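You operate a simulated robot arm through the tools that you are given. There is no shell and no other tool.

You are at the controls of a simulated robot arm. One attempt, no reset.

Task
Put things in order on the top of the shipping bench. At the end: the black plate holder stands where the green-handled felt dabber stood; the grey steel sleeve from the top of the shipping bench is on the square silver plate; the clear beaker from the top of the shipping bench stands where the grey steel sleeve stood; the green-handled felt dabber stands where the clear beaker stood; whatever was shut is shut again. Leave all else as you found it, and nothing knocked over.

Only the result counts: the job must be done as asked and must still hold three seconds after the hand-in. Knocking over, shifting, dropping, spilling or breaking anything else fails it.

Robot
A 6-joint arm with a two-finger parallel gripper, fixed in place. Base frame: the origin is at the foot of the arm, x ahead of it, y to its left, z up; the work surface is at about z = 0. Lengths are in m, angles in degrees, forces in N, time in s.
With the tool pointing down near the work surface it reaches from about 0.16 to 0.42 m from the base axis. Its first joint turns from -66.0 to 66.0 degrees. Payload 1.57 kg.
The tool frame sits at the grasp point between the pads (the TCP): z along the fingers, y along the line on which they close. The tips reach 0.03 m beyond it. Largest opening 0.08 m; finger width 0.017, thickness 0.012; the body of the gripper, 0.04 by 0.082 m, starts 0.08 m behind the TCP.
Orientation is that of the tool frame in the base frame, as a unit quaternion [x, y, z, w]. With the fingers straight down and closing along the base's y, the tool's x points along the base's -x, its y along +y and its z along -z.

Tools
- The arm moves only by the tool nudge_tool. Its argument "plan" is a list of rows, each a list of 6 numbers: the shift along the base's x, y, z in m, then the turn, a rotation vector about the base's x, y, z in degrees. In form: [[tx, ty, tz, rx, ry, rz], ...]. A call has 1 to 20 rows; each row shifts and turns the commanded pose from where the row before left it. "claw" is the finger opening in m, from 0 to 0.08, set as the call begins (left out, the last holds). Each row takes 0.2 s and may step no farther than 0.05 m and 8.6 degrees from the row before; otherwise, or with a gripper value out of range, the whole call is refused. A pose out of reach is approached as far as the arm can. The call stops where the force on the tool passes 40 N (or 10 N more than at its start, if that is more) or the arm is blocked; 0.2 s more then pass. Each finger travels about 0.153 m/s and halts on what it meets, pressing with about 43 N; the grip force reading is that of the motor and also rises with nothing between the fingers. The clock runs only during rows and for 0.2 s after the last one: add rows that do not move to give the fingers time. It gives the time, the measured TCP pose, the force on the tool (base axes), the opening and the grip force at its end, in the units of the frame above (readings bear some noise), with the torque about the TCP (base axes, N m) and any sound that the robot's microphone picked up, and new pictures: "show" is both (left out), scene, wrist or none.
- Cameras (640 x 400 px; columns grow to the right, rows downward): "scene" is fixed at [0.04, -0.329, 0.412]; the picture's right is [0.88, -0.48, 0.00], its down [-0.33, -0.60, -0.73] and it looks along [0.35, 0.64, -0.69] (base axes); focal length 214 px, centre (320, 200). "wrist" rides on the gripper at [0.072, -0.007, -0.122] in the tool frame; the picture's right is [0.09, 1.00, 0.00], its down [-0.84, 0.08, -0.54] and it looks along [-0.54, 0.05, 0.84] (tool axes); focal length 238 px, centre (320, 200). There is no depth. A picture from a camera that has moved, and an enlarged one, comes with that camera's place and axes in the base frame and with its lens.
- enlarge(camera, box): a new picture of the part [left, top, right, bottom] of that camera's present view, enlarged. It takes no simulated time.
- close_job(): hands the job in; it is judged then, once.

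Places have to be worked out from the pictures, the camera data and where the tool is seen. Open the gripper and draw the arm clear of the work before you hand the job in, unless the task says otherwise.

The tools are called after "Call:" as name(argument=value, ...) on one line, values as JSON. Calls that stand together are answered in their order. nudge_tool: Moves the arm, as the interface text tells. Its arguments: {"type":"object","properties":{"plan":{"type":"array","items":{"type":"array","items":{"type":"number"}}},"claw":{"type":"number"},"show":{"type":"string","enum":["both","scene","wrist","none"]}},"required":["plan"]} The other tools are called the same way: enlarge (camera, box) takes an enlarged picture of a part of a camera's view; close_job () hands the job in.

At the start:

```text
t: 0.0
tcp_pos: [0.2148, 0.0794, 0.2507]
tcp_rot: [0.0, 1.0, 0.0, 0.0]
wrist_force: [0.6, -0.4, -0.6]
wrist_torque: [-0.03, 0.01, 0.0]
grip_width: 0.0801
grip_force: 0.1
```

scene: 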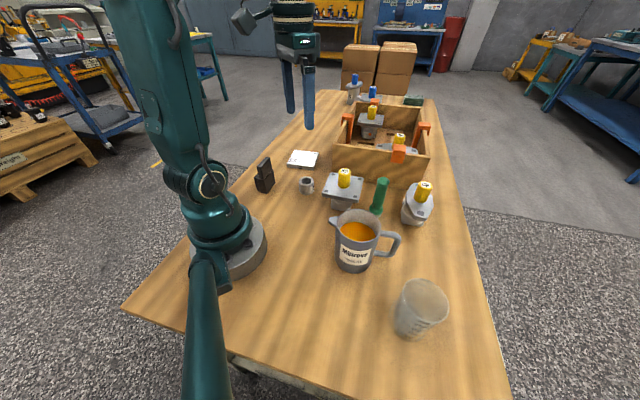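
wrist: 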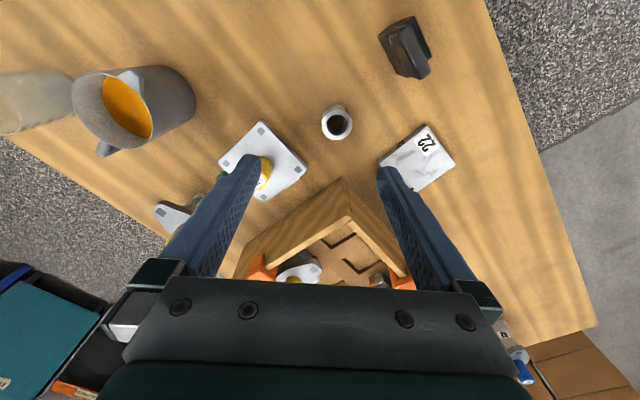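

I start by looking closer at the bench, without moving anything yet.

Call:
enlarge(camera="scene", box=[230, 130, 470, 280])

Call:
enlarge(camera="scene", box=[310, 60, 470, 160])

Call:
enlarge(camera="wrist", box=[0, 0, 640, 400])

Call:
enlarge(camera="scene", box=[310, 200, 470, 350])

```text
2.67 times, centred on (350, 205) of scene
camera zoom: at [0.04, -0.329, 0.412], right [0.88, -0.48, 0.0], down [-0.33, -0.6, -0.73], along [0.35, 0.64, -0.69], focal length 572 px, centre (240, 187)
```

zoom: 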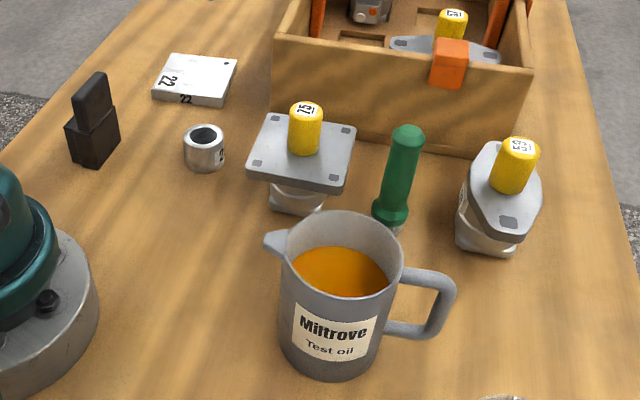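

```text
4.00 times, centred on (390, 110) of scene
camera zoom: at [0.04, -0.329, 0.412], right [0.88, -0.48, 0.0], down [-0.33, -0.6, -0.73], along [0.35, 0.64, -0.69], focal length 858 px, centre (40, 560)
```

zoom: 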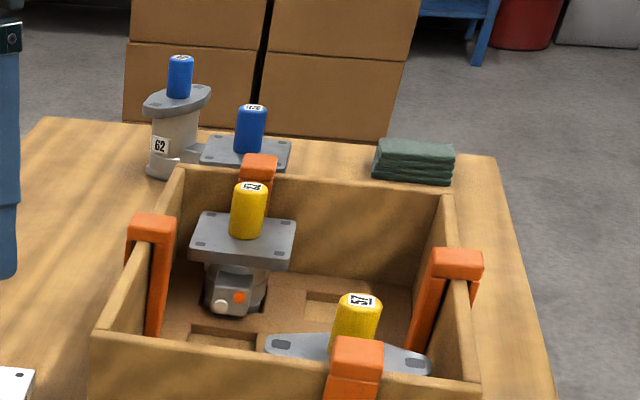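

```text
1.00 times, centred on (320, 200) of wrist (not enlarged: the box is as wide or as high as the picture)
camera zoom: at [0.1422, 0.0738, 0.3738], right [-0.09, 1.0, 0.0], down [0.84, 0.08, 0.54], along [0.54, 0.05, -0.84], focal length 238 px, centre (320, 200)
```

zoom: 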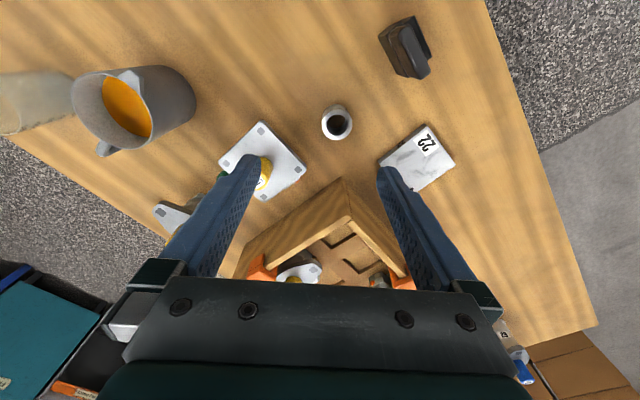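

```text
2.67 times, centred on (390, 275) of scene
camera zoom: at [0.04, -0.329, 0.412], right [0.88, -0.48, 0.0], down [-0.33, -0.6, -0.73], along [0.35, 0.64, -0.69], focal length 572 px, centre (133, 0)
```

zoom: 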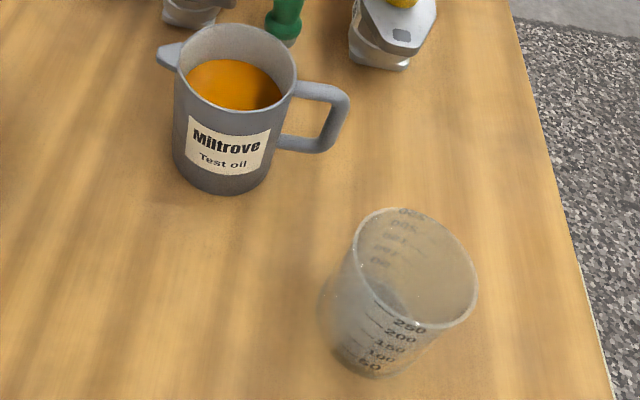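

The first pass puts the holder near (0.135, 0.19), the sleeve near (0.234, 0.106), the plate near (0.29, 0.256), the dabber near (0.35, -0.07) and the beaker near (0.225, -0.30). I enlarge the wrist view to measure these more finely.

Call:
enlarge(camera="wrist", box=[300, 0, 480, 112])

Call:
enlarge(camera="wrist", box=[310, 90, 470, 200])

Call:
enlarge(camera="wrist", box=[0, 40, 280, 240])

Call:
enlarge(camera="scene", box=[240, 140, 330, 200])

Call:
enlarge(camera="scene", box=[330, 160, 450, 240])

Call:
enlarge(camera="scene", box=[370, 265, 470, 350])

```text
3.56 times, centred on (390, 56) of wrist
camera zoom: at [0.1422, 0.0738, 0.3738], right [-0.09, 1.0, 0.0], down [0.84, 0.08, 0.54], along [0.54, 0.05, -0.84], focal length 848 px, centre (71, 712)
```

zoom: 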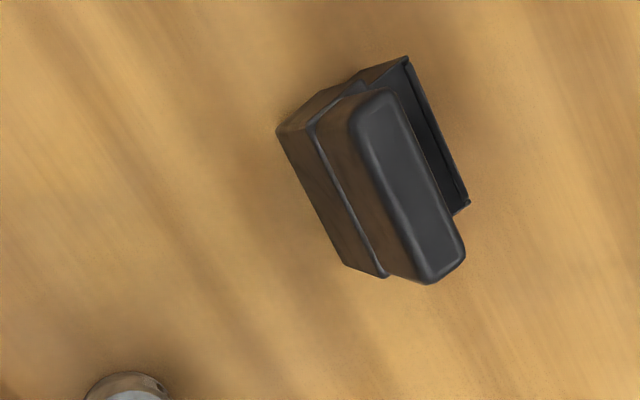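

```text
3.64 times, centred on (390, 145) of wrist
camera zoom: at [0.1422, 0.0738, 0.3738], right [-0.09, 1.0, 0.0], down [0.84, 0.08, 0.54], along [0.54, 0.05, -0.84], focal length 867 px, centre (66, 400)
```

zoom: 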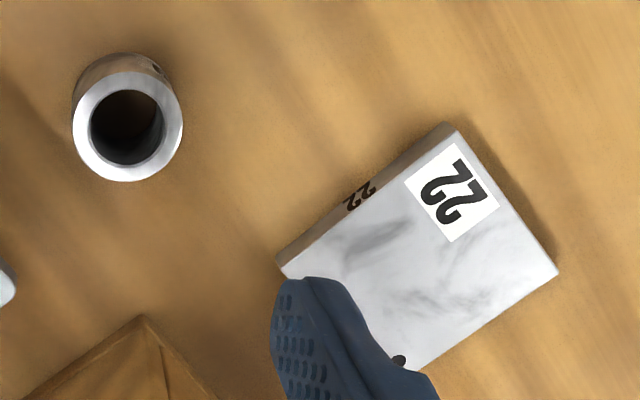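

```text
2.00 times, centred on (140, 140) of wrist
camera zoom: at [0.1422, 0.0738, 0.3738], right [-0.09, 1.0, 0.0], down [0.84, 0.08, 0.54], along [0.54, 0.05, -0.84], focal length 477 px, centre (680, 320)
```

zoom: 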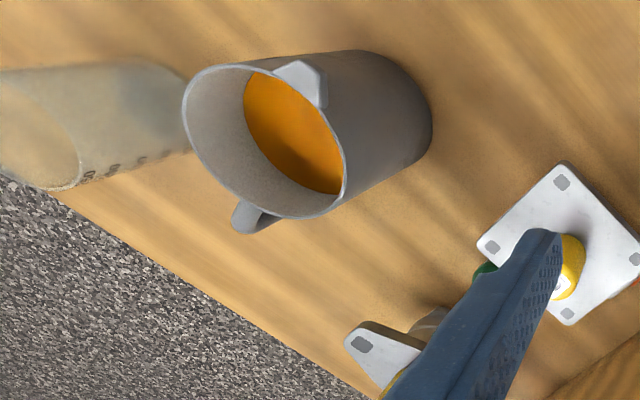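

```text
6.67 times, centred on (285, 170) of scene
camera zoom: at [0.04, -0.329, 0.412], right [0.88, -0.48, 0.0], down [-0.33, -0.6, -0.73], along [0.35, 0.64, -0.69], focal length 1430 px, centre (553, 400)
```

zoom: 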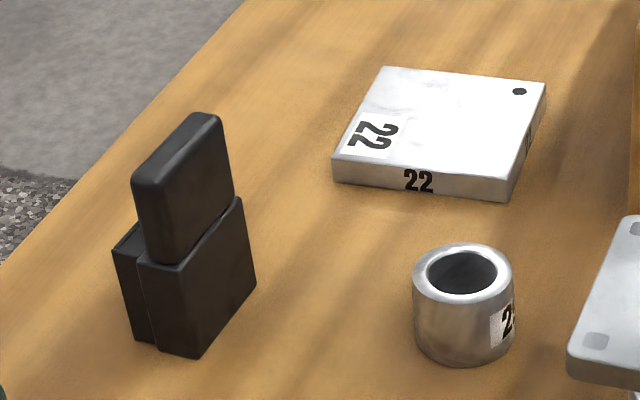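

```text
5.00 times, centred on (390, 200) of scene
camera zoom: at [0.04, -0.329, 0.412], right [0.88, -0.48, 0.0], down [-0.33, -0.6, -0.73], along [0.35, 0.64, -0.69], focal length 1072 px, centre (-30, 200)
```

zoom: 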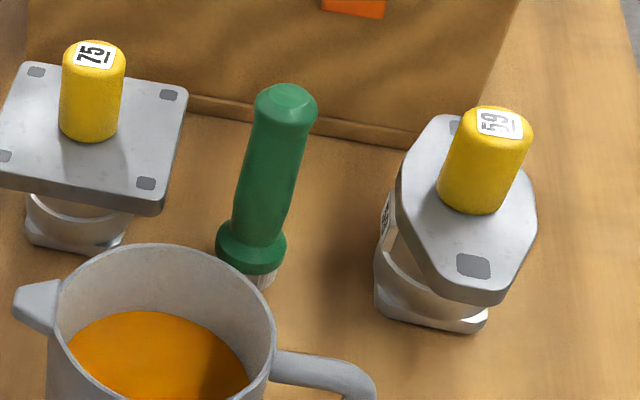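

```text
4.71 times, centred on (420, 308) of scene
camera zoom: at [0.04, -0.329, 0.412], right [0.88, -0.48, 0.0], down [-0.33, -0.6, -0.73], along [0.35, 0.64, -0.69], focal length 1009 px, centre (-151, -306)
```

zoom: 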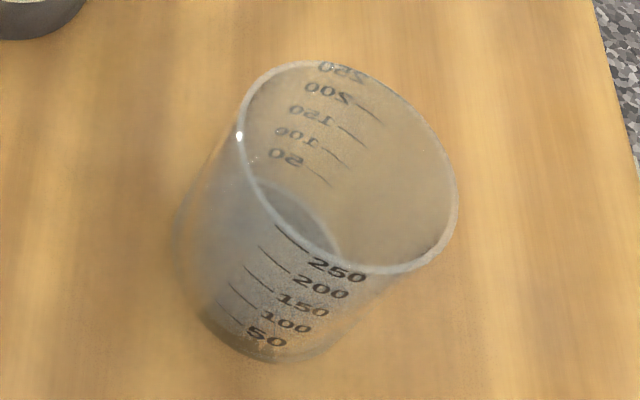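

The two views agree: the sleeve is at about (0.2325, 0.105), outer diameter about 42 mm and about 38 mm tall. I move above it at z=0.15 to check the alignment.

Call:
nudge_tool(plan=[[0.006, 0.009, -0.02, 0, 0, 0], [0.006, 0.009, -0.03, 0, 0, 0], [0.0057, 0.0079, -0.03, 0, 0, 0], [0, 0, -0.0207, 0, 0, 0], [0, 0, 0, 0, 0, 0]], claw=0.08, show="both")

```text
t: 1.2
tcp_pos: [0.2332, 0.1061, 0.1506]
tcp_rot: [0.0, 1.0, 0.0, -0.001]
wrist_force: [0.1, 0.7, -0.8]
wrist_torque: [0.02, 0.02, 0.0]
grip_width: 0.0799
grip_force: 0.0
camera wrist: at [0.1602, 0.0995, 0.2726], right [-0.09, 1.0, 0.0], down [0.84, 0.08, 0.54], along [0.54, 0.05, -0.84], focal length 238 px, centre (320, 200)
```

scene: 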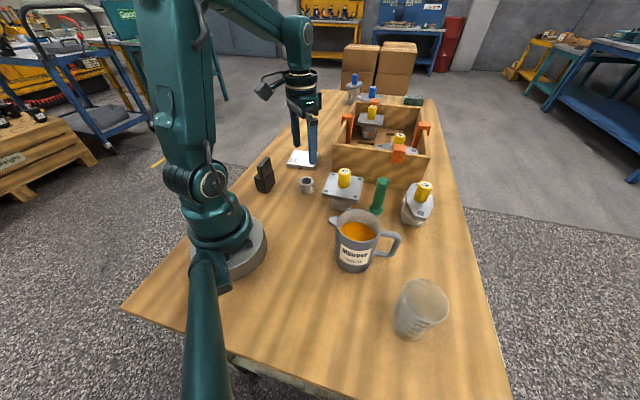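
wrist: 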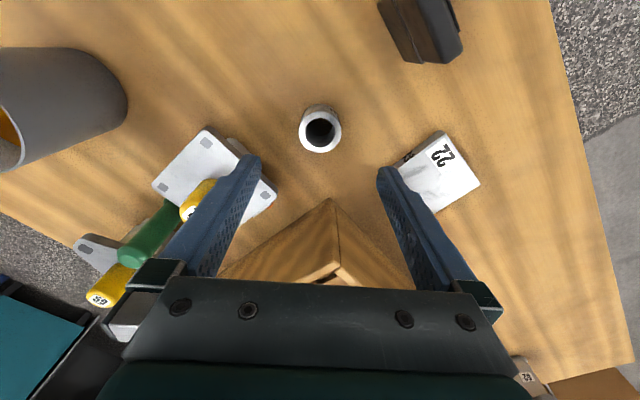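

The sleeve shows directly below, between the fingers. I enlarge this view to measure its centre, the plate and the neighbouring objects.

Call:
enlarge(camera="wrist", box=[270, 90, 370, 160])

Call:
enlarge(camera="wrist", box=[370, 110, 500, 220])

Call:
enlarge(camera="wrist", box=[60, 120, 300, 320])

```text
5.71 times, centred on (320, 125) of wrist
camera zoom: at [0.1602, 0.0995, 0.2726], right [-0.09, 1.0, 0.0], down [0.84, 0.08, 0.54], along [0.54, 0.05, -0.84], focal length 1362 px, centre (320, 629)
```

zoom: 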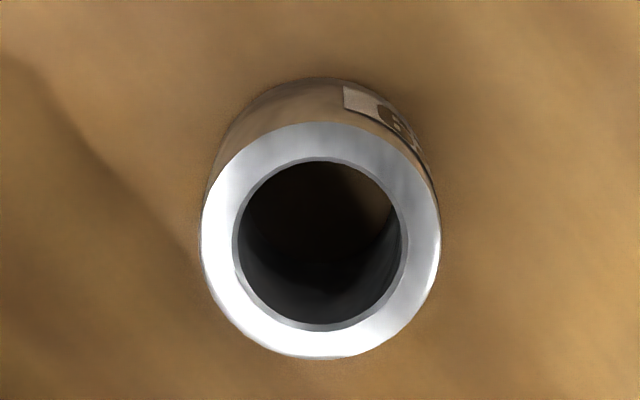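

```text
3.64 times, centred on (435, 165) of wrist
camera zoom: at [0.1602, 0.0995, 0.2726], right [-0.09, 1.0, 0.0], down [0.84, 0.08, 0.54], along [0.54, 0.05, -0.84], focal length 867 px, centre (-98, 327)
```

zoom: 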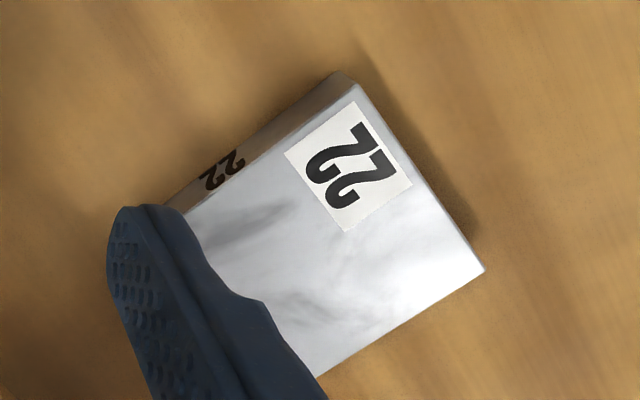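

```text
2.00 times, centred on (180, 220) of wrist
camera zoom: at [0.1602, 0.0995, 0.2726], right [-0.09, 1.0, 0.0], down [0.84, 0.08, 0.54], along [0.54, 0.05, -0.84], focal length 477 px, centre (600, 160)
```

zoom: 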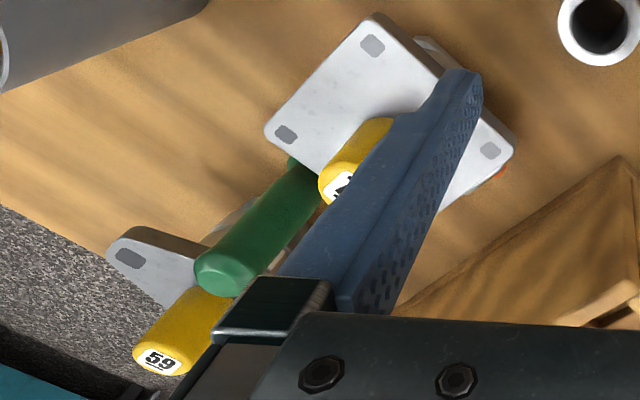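

I measure the sleeve centre as (0.2305, 0.106), with the top at about z=0.04. The plate centre is about (0.291, 0.249), and the plate is 90 mm square. I go down around the sleeve, with the tips stopping about 6 mm above the bench.

Call:
nudge_tool(plan=[[-0.002, 0, -0.03, 0, 0, 0], [0, 0, -0.03, 0, 0, 0], [0, 0, -0.03, 0, 0, 0], [0, 0, -0.015, 0, 0, 0], [0, 0, -0.009, 0, 0, 0], [0, 0, 0, 0, 0, 0]], claw=0.08, show="both")

```text
t: 2.6
tcp_pos: [0.231, 0.1053, 0.036]
tcp_rot: [0.0, 1.0, 0.0, 0.0]
wrist_force: [0.4, -0.6, 0.9]
wrist_torque: [-0.02, -0.01, -0.01]
grip_width: 0.0799
grip_force: 0.1
camera wrist: at [0.158, 0.099, 0.1588], right [-0.09, 1.0, 0.0], down [0.84, 0.08, 0.54], along [0.54, 0.05, -0.84], focal length 238 px, centre (320, 200)
```

scene: 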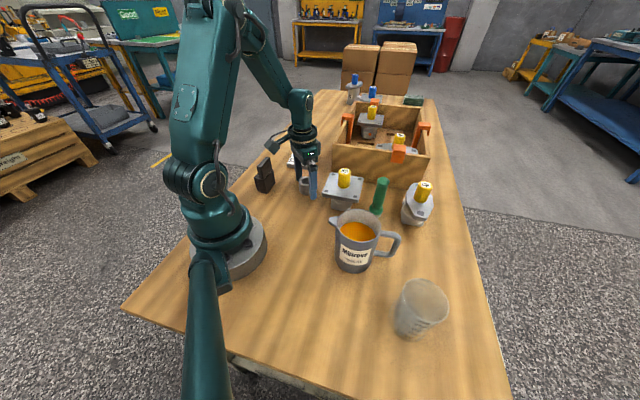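
wrist: 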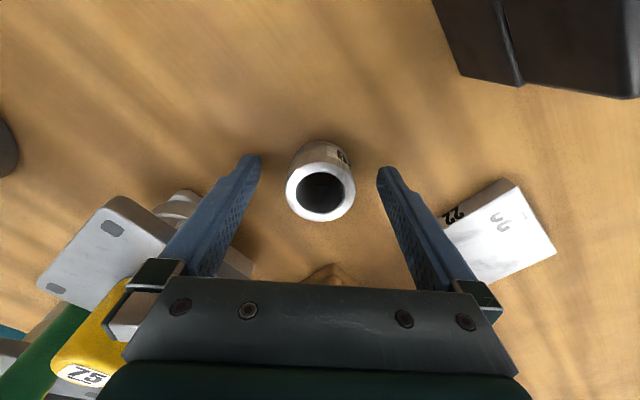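

The sleeve's top ring is centred at the expected TCP pixel (320, 192), so the grasp is aligned. I close on it.

Call:
nudge_tool(plan=[[0, 0, 0, 0, 0, 0], [0, 0, 0, 0, 0, 0], [0, 0, 0, 0, 0, 0]], claw=0.034, show="wrist")

```text
t: 3.4
tcp_pos: [0.2313, 0.106, 0.0371]
tcp_rot: [0.0, 1.0, 0.0, 0.0]
wrist_force: [-0.8, -0.8, -0.4]
wrist_torque: [-0.02, 0.01, 0.0]
grip_width: 0.0416
grip_force: 42.8
camera wrist: at [0.158, 0.0991, 0.159], right [-0.09, 1.0, 0.0], down [0.84, 0.08, 0.54], along [0.54, 0.05, -0.84], focal length 238 px, centre (320, 200)
```

wrist: 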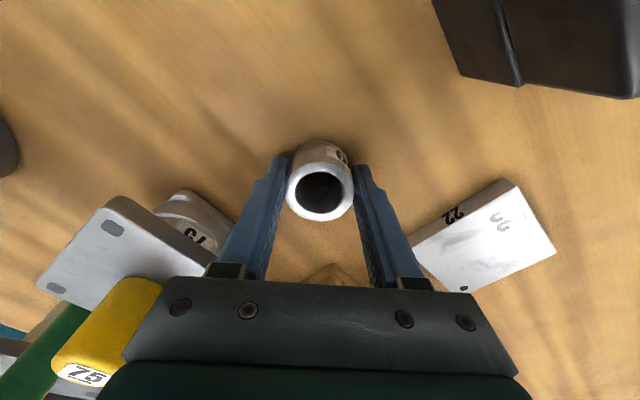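

The sleeve is held at 41.6 mm wide. The plate is well visible from here, so I measure it once more before lifting.

Call:
enlarge(camera="wrist", box=[400, 165, 580, 300])

Call:
enlarge(camera="wrist", box=[420, 0, 640, 120])

```text
2.96 times, centred on (490, 232) of wrist
camera zoom: at [0.158, 0.0991, 0.159], right [-0.09, 1.0, 0.0], down [0.84, 0.08, 0.54], along [0.54, 0.05, -0.84], focal length 706 px, centre (-184, 104)
```

zoom: 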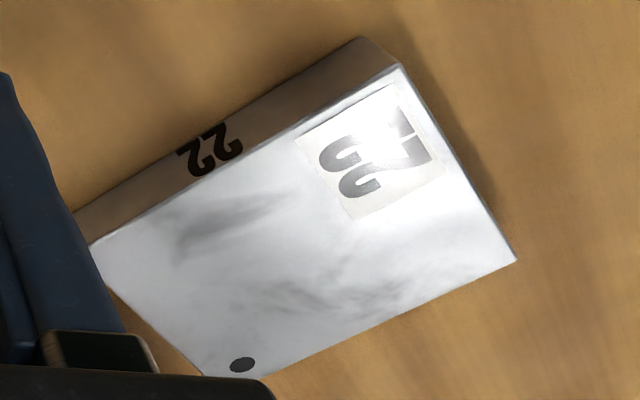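

```text
2.91 times, centred on (530, 60) of wrist
camera zoom: at [0.158, 0.0991, 0.159], right [-0.09, 1.0, 0.0], down [0.84, 0.08, 0.54], along [0.54, 0.05, -0.84], focal length 693 px, centre (-291, 607)
```

zoom: 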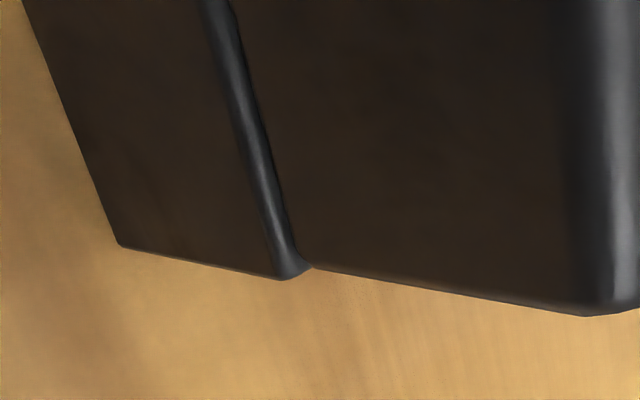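

The plate is about 14.5 mm thick and centred near (0.289, 0.248). I lift the sleeve 75 mm, carry it over, and stop above the plate.

Call:
nudge_tool(plan=[[0, 0, 0.02, 0, 0, 0], [0, 0, 0.03, 0, 0, 0], [0, 0, 0.025, 0, 0, 0], [0.0117, 0.0285, 0, 0, 0, 0], [0.0117, 0.0285, 0, 0, 0, 0], [0.0117, 0.0285, 0, 0, 0, 0], [0.0117, 0.0285, 0, 0, 0, 0], [0.0117, 0.0285, 0, 0, 0, 0], [0, 0, -0.03, 0, 0, 0], [0, 0, 0, 0, 0, 0]], show="both")

```text
t: 5.6
tcp_pos: [0.2878, 0.248, 0.0815]
tcp_rot: [-0.001, 1.0, 0.001, 0.0]
wrist_force: [-0.5, -0.2, -2.1]
wrist_torque: [-0.02, -0.02, 0.01]
grip_width: 0.0417
grip_force: 43.3
camera wrist: at [0.2164, 0.2418, 0.2033], right [-0.09, 1.0, 0.0], down [0.84, 0.08, 0.54], along [0.54, 0.05, -0.84], focal length 238 px, centre (320, 200)
```

scene: 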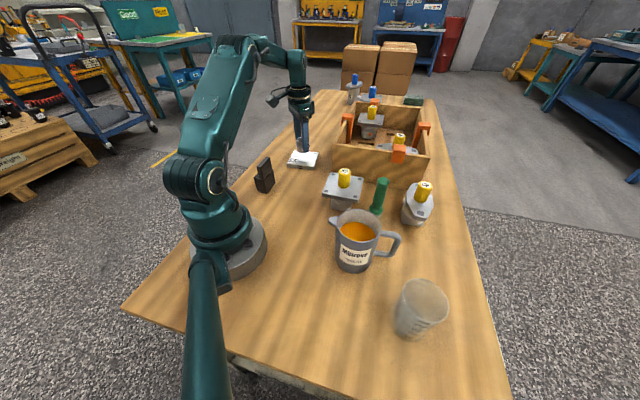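
wrist: 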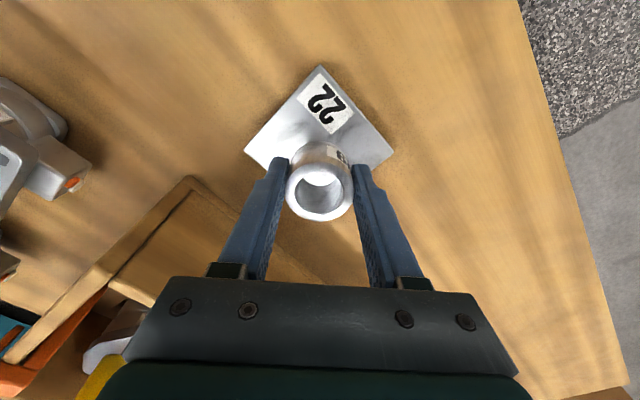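

The plate's left and right corners give a centre of (0.289, 0.248), which matches the TCP. I lower slowly until the sleeve touches.

Call:
nudge_tool(plan=[[0, 0, -0.015, 0, 0, 0], [0, 0, -0.01, 0, 0, 0], [0, 0, -0.004, 0, 0, 0], [0, 0, -0.001, 0, 0, 0], [0, 0, 0, 0, 0, 0]], show="wrist")

```text
t: 6.8
tcp_pos: [0.289, 0.2477, 0.0501]
tcp_rot: [0.0, 1.0, 0.0, 0.001]
wrist_force: [-3.6, -2.6, 12.0]
wrist_torque: [-0.17, 0.2, 0.04]
grip_width: 0.0413
grip_force: 42.6
camera wrist: at [0.2165, 0.2419, 0.1741], right [-0.09, 1.0, 0.0], down [0.84, 0.08, 0.54], along [0.54, 0.05, -0.84], focal length 238 px, centre (320, 200)
```

wrist: 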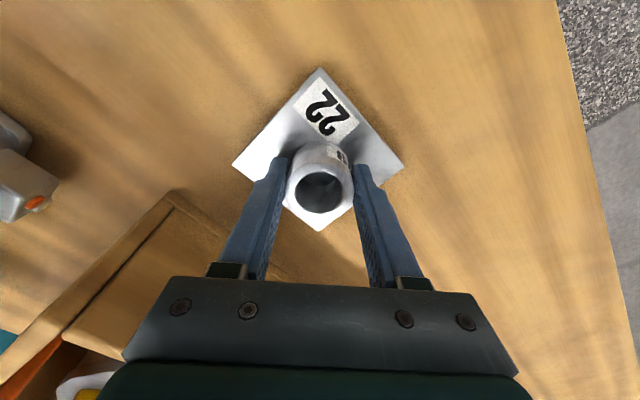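

Contact reads 12 N, so the sleeve is seated on the plate. I ease up by under a millimetre and open the fingers.

Call:
nudge_tool(plan=[[0, 0, 0.0008, 0, 0, 0], [0, 0, 0, 0, 0, 0]], show="none")

Call:
nudge_tool(plan=[[0, 0, 0, 0, 0, 0], [0, 0, 0, 0, 0, 0]], claw=0.07, show="wrist")

```text
t: 7.4
tcp_pos: [0.2882, 0.2489, 0.0526]
tcp_rot: [0.0, 1.0, 0.0, -0.001]
wrist_force: [-0.4, -1.0, -1.8]
wrist_torque: [0.04, -0.01, 0.05]
grip_width: 0.0411
grip_force: 43.1
```

```text
t: 8.0
tcp_pos: [0.2884, 0.2479, 0.0528]
tcp_rot: [0.0, 1.0, 0.0, -0.001]
wrist_force: [0.4, -0.4, -0.8]
wrist_torque: [0.01, 0.01, -0.02]
grip_width: 0.0702
grip_force: 0.0
camera wrist: at [0.2165, 0.242, 0.1748], right [-0.09, 1.0, 0.0], down [0.84, 0.08, 0.54], along [0.54, 0.05, -0.84], focal length 238 px, centre (320, 200)
```

wrist: 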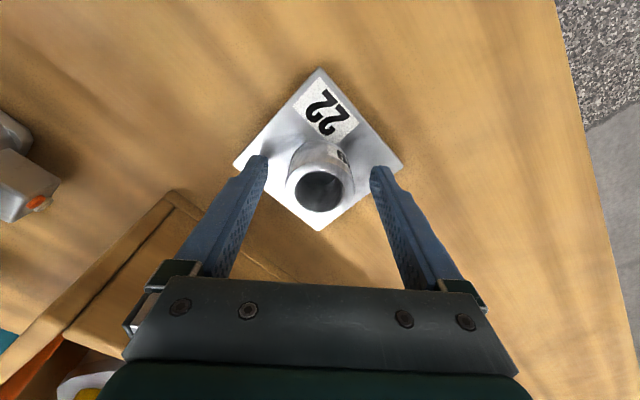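

The sleeve stands on the plate and the fingers are clear. I rise straight up and fly high over to the beaker for a look.

Call:
nudge_tool(plan=[[0, 0, 0.03, 0, 0, 0], [0, 0, 0.04, 0, 0, 0], [0, 0, 0.05, 0, 0, 0], [0, 0, 0.05, 0, 0, 0], [0, 0, 0.03, 0, 0, 0], [-0.006, -0.04, 0, 0, 0, 0], [-0.006, -0.045, 0, 0, 0, 0], [-0.006, -0.045, 0, 0, 0, 0], [-0.006, -0.045, 0, 0, 0, 0], [-0.006, -0.045, 0, 0, 0, 0], [-0.006, -0.045, 0, 0, 0, 0], [-0.006, -0.045, 0, 0, 0, 0], [-0.006, -0.045, 0, 0, 0, 0], [-0.006, -0.045, 0, 0, 0, 0], [-0.006, -0.045, 0, 0, 0, 0], [-0.006, -0.045, 0, 0, 0, 0], [-0.002, -0.045, 0, 0, 0, 0], [0, 0, 0, 0, 0, 0]], claw=0.08, show="both")

```text
t: 11.8
tcp_pos: [0.191, -0.2952, 0.2166]
tcp_rot: [0.0, 1.0, 0.001, 0.0]
wrist_force: [1.6, 0.2, 0.5]
wrist_torque: [-0.01, 0.04, -0.02]
grip_width: 0.0799
grip_force: 0.1
out of reach, approached as far as the arm can: row 4, 5, 17
camera wrist: at [0.1189, -0.3018, 0.339], right [-0.09, 1.0, 0.0], down [0.84, 0.08, 0.54], along [0.54, 0.05, -0.84], focal length 238 px, centre (320, 200)
```

scene: 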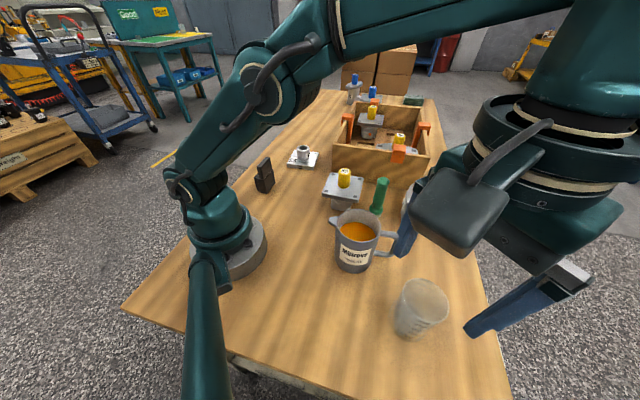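
wrist: 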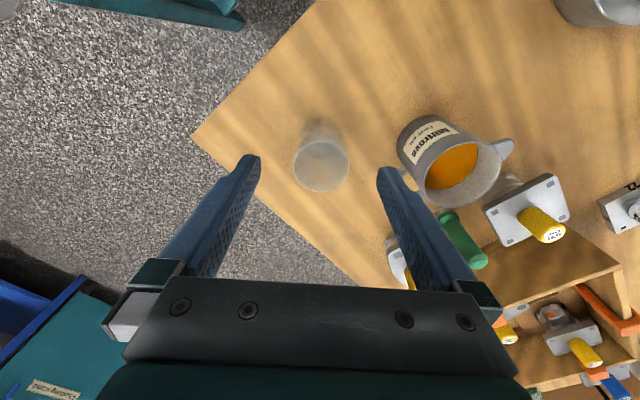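

The arm was clipped on the way, which left me at (0.191, -0.295, 0.217), but the beaker is in good view. I enlarge it to measure.

Call:
enlarge(camera="wrist", box=[270, 100, 370, 200])

Call:
enlarge(camera="wrist", box=[380, 100, 580, 290])

Call:
enlarge(camera="scene", box=[375, 265, 475, 355])

Call:
enlarge(camera="scene", box=[240, 130, 340, 200])

```text
4.00 times, centred on (320, 150) of wrist
camera zoom: at [0.1189, -0.3018, 0.339], right [-0.09, 1.0, 0.0], down [0.84, 0.08, 0.54], along [0.54, 0.05, -0.84], focal length 953 px, centre (320, 400)
```

zoom: 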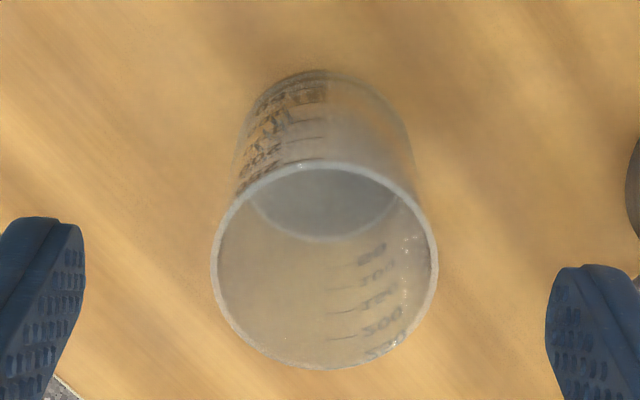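

```text
2.11 times, centred on (480, 195) of wrist
camera zoom: at [0.1189, -0.3018, 0.339], right [-0.09, 1.0, 0.0], down [0.84, 0.08, 0.54], along [0.54, 0.05, -0.84], focal length 502 px, centre (-17, 210)
```

zoom: 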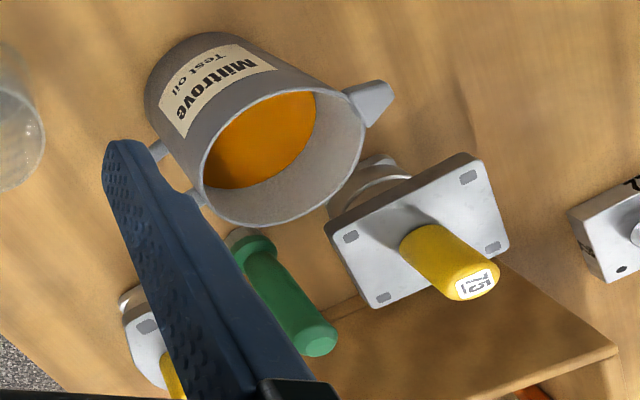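

```text
4.44 times, centred on (425, 310) of scene
camera zoom: at [0.04, -0.329, 0.412], right [0.88, -0.48, 0.0], down [-0.33, -0.6, -0.73], along [0.35, 0.64, -0.69], focal length 953 px, centre (-147, -289)
```

zoom: 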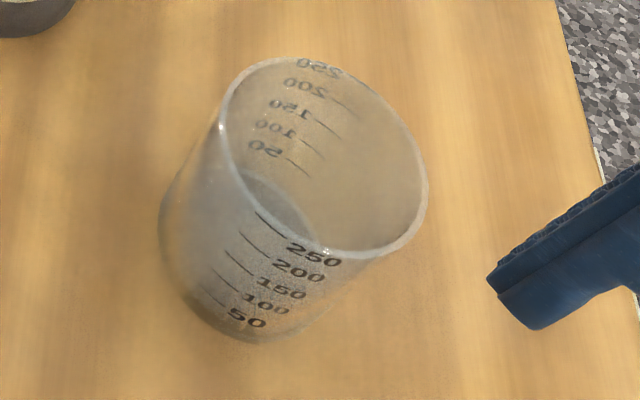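

```text
5.71 times, centred on (290, 165) of scene
camera zoom: at [0.04, -0.329, 0.412], right [0.88, -0.48, 0.0], down [-0.33, -0.6, -0.73], along [0.35, 0.64, -0.69], focal length 1226 px, centre (491, 400)
```

zoom: 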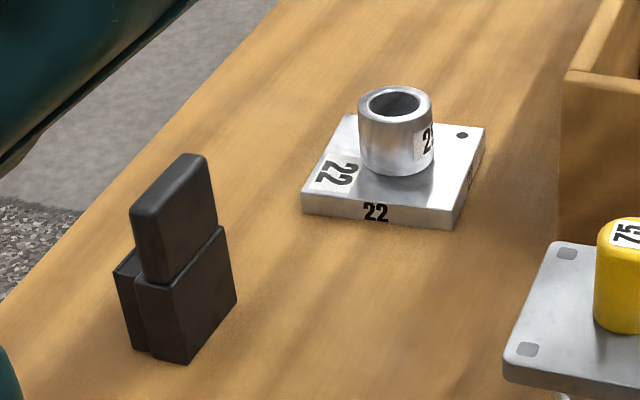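

The beaker measures about (0.232, -0.291), with a 64 mm rim and 94 mm height, and it looks empty. I move above it with the tips just over the rim and check the alignment.

Call:
nudge_tool(plan=[[0, 0, -0.02, 0, 0, 0], [0.014, 0.001, -0.02, 0, 0, 0], [0.014, 0.001, -0.02, 0, 0, 0], [0.013, 0.002, -0.02, 0, 0, 0], [0, 0, 0, 0, 0, 0]], claw=0.08, show="both")

```text
t: 13.0
tcp_pos: [0.2332, -0.2906, 0.1361]
tcp_rot: [0.0, 1.0, 0.0, 0.0]
wrist_force: [-0.1, -0.8, 0.5]
wrist_torque: [0.0, 0.0, -0.02]
grip_width: 0.0801
grip_force: 0.1
camera wrist: at [0.1604, -0.2971, 0.2592], right [-0.09, 1.0, 0.0], down [0.84, 0.08, 0.54], along [0.54, 0.05, -0.84], focal length 238 px, centre (320, 200)
```

scene: 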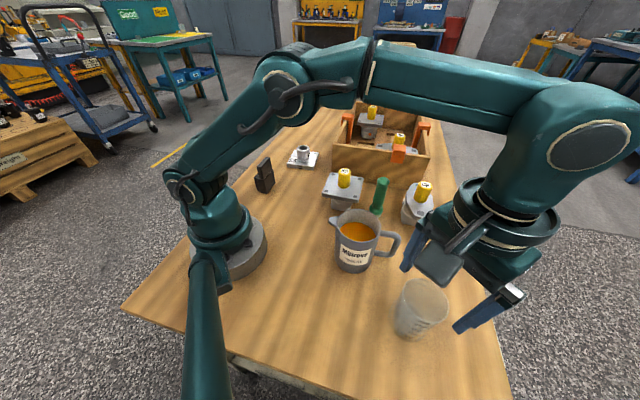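
wrist: 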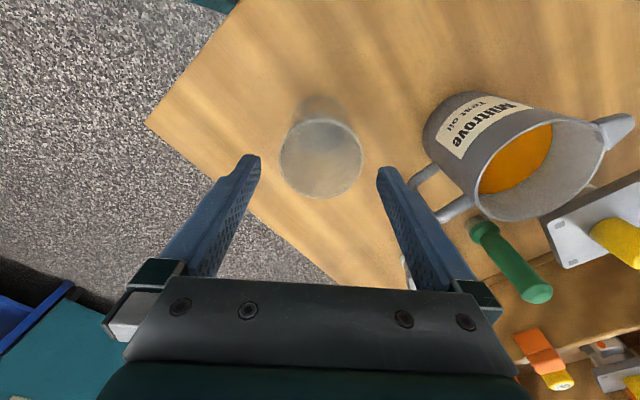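

The alignment looks good, so I check the beaker's centre and the pitcher handle's clearance from the right finger before going down.

Call:
enlarge(camera="wrist", box=[240, 80, 460, 230])

Call:
enlarge(camera="scene", box=[320, 190, 520, 350])

```text
2.67 times, centred on (350, 155) of wrist
camera zoom: at [0.1604, -0.2971, 0.2592], right [-0.09, 1.0, 0.0], down [0.84, 0.08, 0.54], along [0.54, 0.05, -0.84], focal length 636 px, centre (240, 320)
```

zoom: 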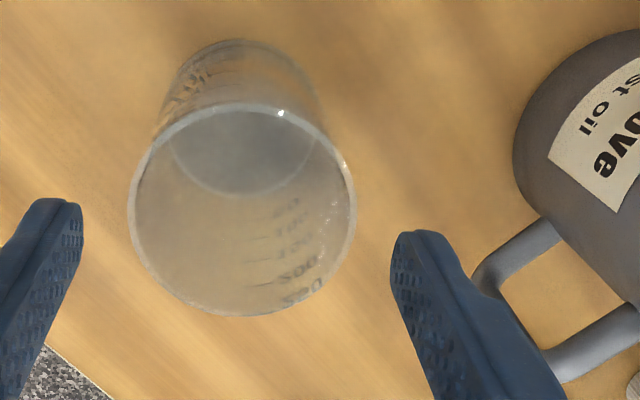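

```text
2.50 times, centred on (420, 270) of scene
camera zoom: at [0.04, -0.329, 0.412], right [0.88, -0.48, 0.0], down [-0.33, -0.6, -0.73], along [0.35, 0.64, -0.69], focal length 536 px, centre (70, 25)
```

zoom: 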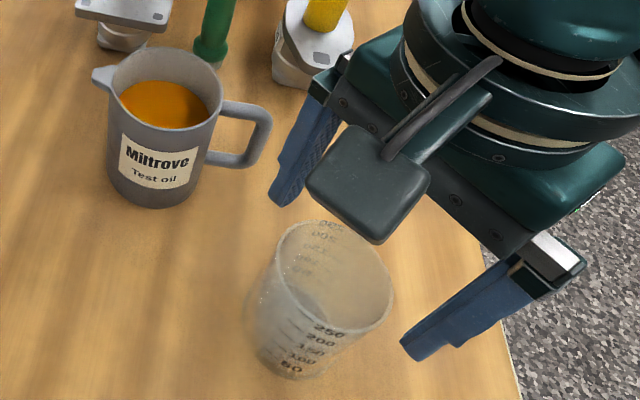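

The beaker is centred at (0.230, -0.290), and the handle is at least 15 mm clear of the finger. I make a small correction and go down to TCP z≈0.05.

Call:
nudge_tool(plan=[[-0.002, 0.001, -0.01, 0, 0, 0], [0, 0, -0.02, 0, 0, 0], [0, 0, -0.02, 0, 0, 0], [0, 0, -0.02, 0, 0, 0], [0, 0, -0.016, 0, 0, 0], [0, 0, 0, 0, 0, 0]], claw=0.08, show="both")

```text
t: 14.4
tcp_pos: [0.2304, -0.2892, 0.0507]
tcp_rot: [0.0, 1.0, 0.0, 0.0]
wrist_force: [-0.2, 0.2, -0.7]
wrist_torque: [0.02, 0.01, -0.01]
grip_width: 0.0799
grip_force: 0.0
camera wrist: at [0.1587, -0.2958, 0.1727], right [-0.09, 1.0, 0.0], down [0.84, 0.08, 0.54], along [0.54, 0.05, -0.84], focal length 238 px, centre (320, 200)
```

scene: 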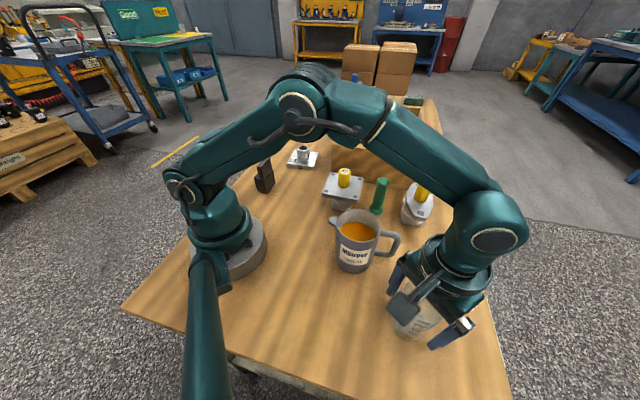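
wrist: 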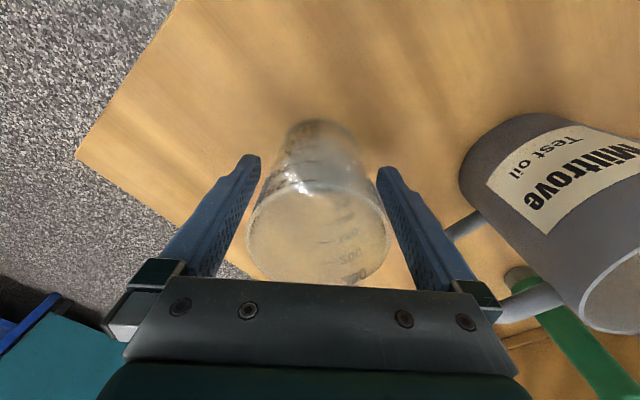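

The beaker sits between the fingers. I close gently in small steps and watch the width and force.

Call:
nudge_tool(plan=[[0, 0, 0, 0, 0, 0], [0, 0, 0, 0, 0, 0]], claw=0.063, show="none")

Call:
nudge_tool(plan=[[0, 0, 0, 0, 0, 0], [0, 0, 0, 0, 0, 0]], claw=0.06, show="wrist")

```text
t: 15.0
tcp_pos: [0.231, -0.2893, 0.0504]
tcp_rot: [0.0, 1.0, -0.001, 0.0]
wrist_force: [0.0, 0.2, -0.5]
wrist_torque: [-0.02, -0.03, -0.02]
grip_width: 0.0633
grip_force: 0.1
```

```text
t: 15.6
tcp_pos: [0.2312, -0.29, 0.0498]
tcp_rot: [0.0, 1.0, 0.0, 0.0]
wrist_force: [1.0, 0.5, 0.3]
wrist_torque: [0.04, 0.0, 0.03]
grip_width: 0.0627
grip_force: 42.9
camera wrist: at [0.1587, -0.2958, 0.1729], right [-0.09, 1.0, 0.0], down [0.84, 0.08, 0.54], along [0.54, 0.05, -0.84], focal length 238 px, centre (320, 200)
```

wrist: 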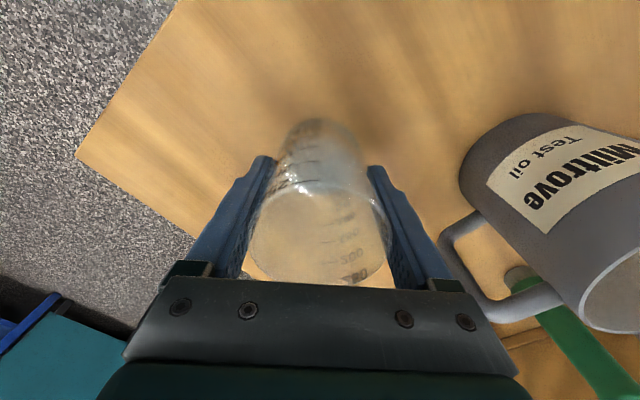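

The beaker is held at 62.7 mm. I lift it straight up, draw slightly inward, and check the grip before the crossing.

Call:
nudge_tool(plan=[[0, 0, 0.008, 0, 0, 0], [0, 0, 0.02, 0, 0, 0], [0, 0, 0.03, 0, 0, 0], [0, 0, 0.03, 0, 0, 0], [-0.01, 0.01, 0.03, 0, 0, 0], [-0.015, 0.02, 0.02, 0, 0, 0], [-0.005, 0.02, 0.012, 0, 0, 0], [0, 0, 0, 0, 0, 0]], show="both")

```text
t: 17.4
tcp_pos: [0.203, -0.2391, 0.2012]
tcp_rot: [0.0, 1.0, 0.0, 0.0]
wrist_force: [1.3, -1.0, -0.4]
wrist_torque: [-0.01, 0.01, -0.03]
grip_width: 0.0627
grip_force: 42.8
camera wrist: at [0.1292, -0.2452, 0.3237], right [-0.09, 1.0, 0.0], down [0.84, 0.08, 0.54], along [0.54, 0.05, -0.84], focal length 238 px, centre (320, 200)
```

scene: 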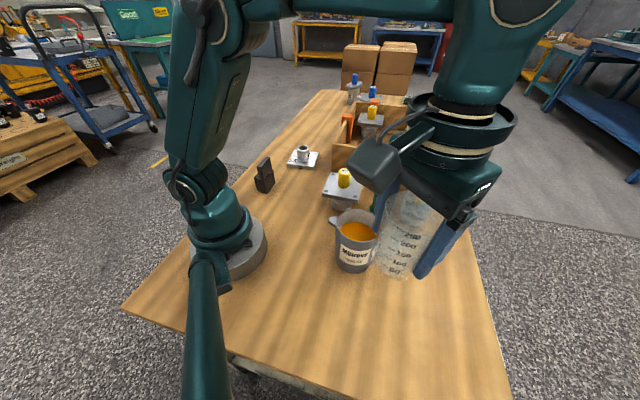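
wrist: 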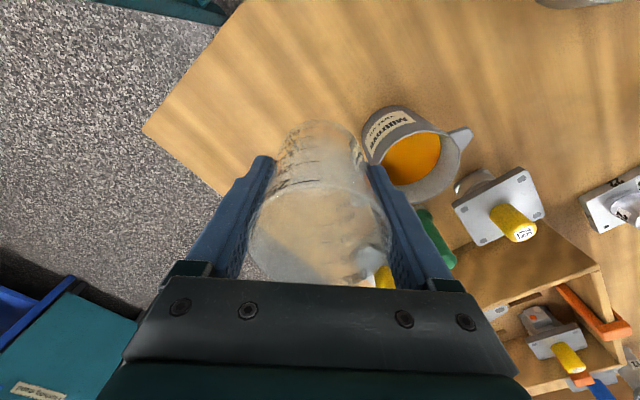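

The beaker is held upright, with its bottom about 0.15 m up and above the pitcher rim at about 0.1 m. I cross over to the sleeve's old place at (0.2305, 0.1056).

Call:
nudge_tool(plan=[[0, 0.015, 0.008, 0, 0, 0], [0, 0.03, 0.007, 0, 0, 0], [0, 0.035, 0, 0, 0, 0], [0, 0.035, 0, 0, 0, 0], [0, 0.035, 0, 0, 0, 0], [0, 0.035, 0, 0, 0, 0], [0, 0.035, 0, 0, 0, 0], [0.0055, 0.035, 0, 0, 0, 0], [0.006, 0.035, 0, 0, 0, 0], [0.006, 0.03, -0.01, 0, 0, 0], [0.005, 0.0196, -0.015, 0, 0, 0], [0.005, 0.005, -0.02, 0, 0, 0], [0, 0, -0.03, 0, 0, 0], [0, 0, 0, 0, 0, 0]], show="both")

```text
t: 20.4
tcp_pos: [0.2289, 0.1052, 0.1413]
tcp_rot: [0.0, 1.0, 0.0, 0.0]
wrist_force: [-0.1, 0.7, -0.3]
wrist_torque: [0.02, 0.0, 0.04]
grip_width: 0.0629
grip_force: 43.0
camera wrist: at [0.1574, 0.0986, 0.2639], right [-0.09, 1.0, 0.0], down [0.84, 0.08, 0.54], along [0.54, 0.05, -0.84], focal length 238 px, centre (320, 200)
```

scene: 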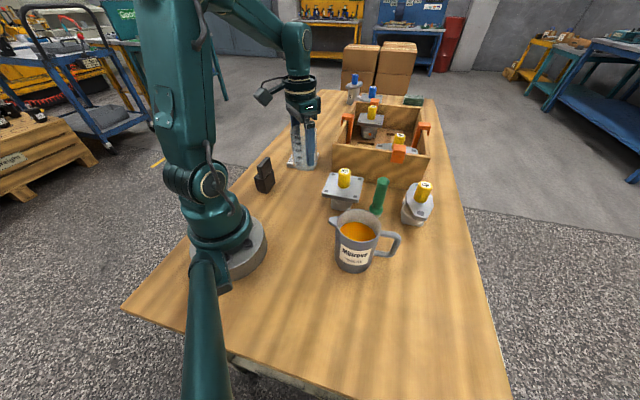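
wrist: 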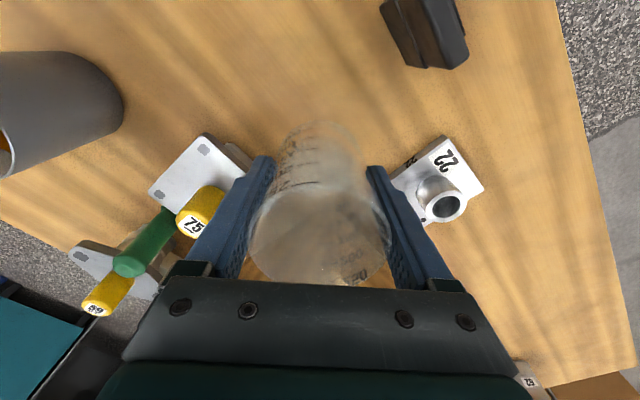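

I'm over the spot at (0.2289, 0.1052). I correct by about 1.5 mm in x and lower the beaker slowly.

Call:
nudge_tool(plan=[[0.0015, 0.0005, -0.02, 0, 0, 0], [0, 0, -0.025, 0, 0, 0], [0, 0, -0.02, 0, 0, 0], [0, 0, -0.014, 0, 0, 0], [0, 0, -0.007, 0, 0, 0], [0, 0, -0.003, 0, 0, 0], [0, 0, 0, 0, 0, 0]], show="both")

```text
t: 22.0
tcp_pos: [0.2307, 0.1045, 0.0521]
tcp_rot: [-0.001, 1.0, -0.001, 0.0]
wrist_force: [0.7, -0.6, -0.2]
wrist_torque: [0.01, 0.01, -0.01]
grip_width: 0.0628
grip_force: 42.5
camera wrist: at [0.1579, 0.0988, 0.1746], right [-0.09, 1.0, 0.0], down [0.84, 0.08, 0.54], along [0.54, 0.05, -0.84], focal length 238 px, centre (320, 200)
```

scene: 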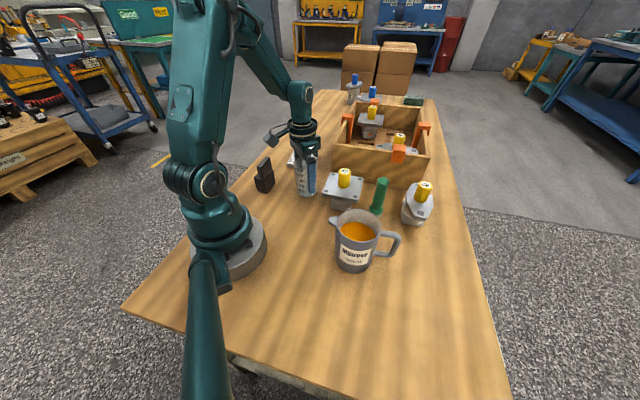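
wrist: 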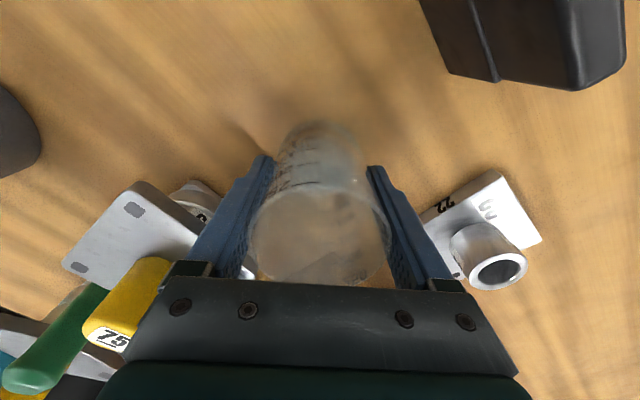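

The camera height shows about 1.8 mm still to go. I lower in half-millimetre steps.

Call:
nudge_tool(plan=[[0, 0, -0.001, 0, 0, 0], [0, 0, -0.0006, 0, 0, 0], [0, 0, 0, 0, 0, 0]], show="none")

```text
t: 22.8
tcp_pos: [0.2302, 0.1052, 0.0501]
tcp_rot: [0.0, 1.0, 0.0, 0.0]
wrist_force: [0.1, -1.0, 0.6]
wrist_torque: [0.04, -0.01, 0.03]
grip_width: 0.0624
grip_force: 42.7
```

Force is still near zero, so I go down a little more until contact.

Call:
nudge_tool(plan=[[0, 0, -0.0005, 0, 0, 0], [0, 0, 0, 0, 0, 0]], show="none")

```text
t: 23.4
tcp_pos: [0.231, 0.105, 0.0495]
tcp_rot: [-0.001, 1.0, -0.001, 0.0]
wrist_force: [0.0, -1.5, 7.7]
wrist_torque: [-0.1, -0.08, 0.02]
grip_width: 0.0627
grip_force: 42.9
```

The reading is 7.7 N, so the beaker is on the bench. I open the fingers.

Call:
nudge_tool(plan=[[0, 0, 0, 0, 0, 0], [0, 0, 0, 0, 0, 0]], claw=0.08, show="wrist")

```text
t: 24.0
tcp_pos: [0.2303, 0.1044, 0.0501]
tcp_rot: [0.0, 1.0, 0.0, 0.0]
wrist_force: [-0.5, 0.1, 0.4]
wrist_torque: [-0.01, 0.02, 0.03]
grip_width: 0.0798
grip_force: 0.0
camera wrist: at [0.1579, 0.099, 0.1725], right [-0.09, 1.0, 0.0], down [0.84, 0.08, 0.54], along [0.54, 0.05, -0.84], focal length 238 px, centre (320, 200)
```

wrist: 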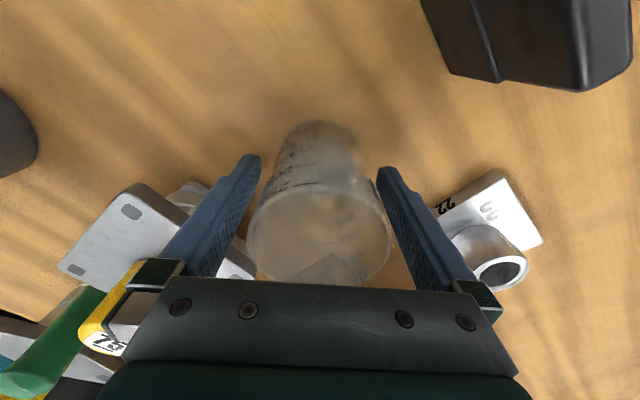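

The beaker is released and standing. I lift straight up and move to a viewpoint near the dabber.

Call:
nudge_tool(plan=[[0, 0, 0.02, 0, 0, 0], [0, 0, 0.03, 0, 0, 0], [0, 0, 0.05, 0, 0, 0], [0, 0, 0.05, 0, 0, 0], [0, 0, 0.03, 0, 0, 0], [0.01, -0.035, 0, 0, 0, 0], [0.01, -0.035, 0, 0, 0, 0], [0.01, -0.035, 0, 0, 0, 0], [0.01, -0.035, 0, 0, 0, 0], [0.01, -0.03, 0, 0, 0, 0], [0, 0, 0, 0, 0, 0]], claw=0.08, show="both")

```text
t: 26.4
tcp_pos: [0.2808, -0.0651, 0.2302]
tcp_rot: [0.0, 1.0, 0.0, 0.0]
wrist_force: [0.1, 0.2, -0.5]
wrist_torque: [0.03, 0.0, -0.04]
grip_width: 0.08
grip_force: 0.0
camera wrist: at [0.2079, -0.0709, 0.353], right [-0.09, 1.0, 0.0], down [0.84, 0.08, 0.54], along [0.54, 0.05, -0.84], focal length 238 px, centre (320, 200)
```

scene: 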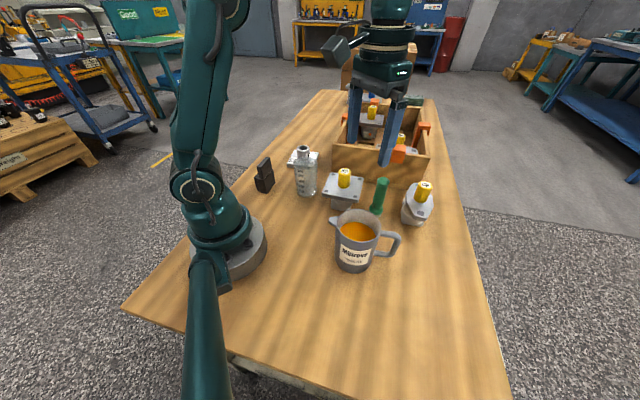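
wrist: 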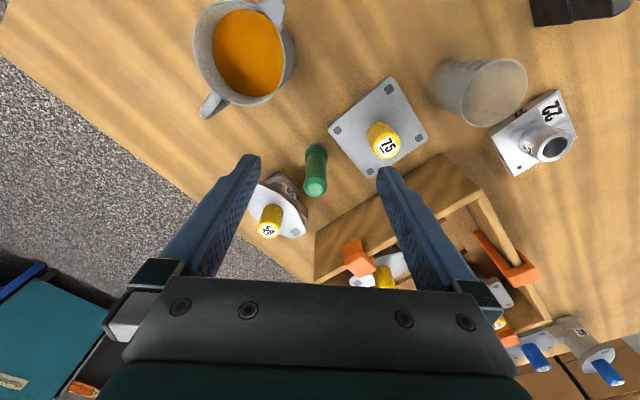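

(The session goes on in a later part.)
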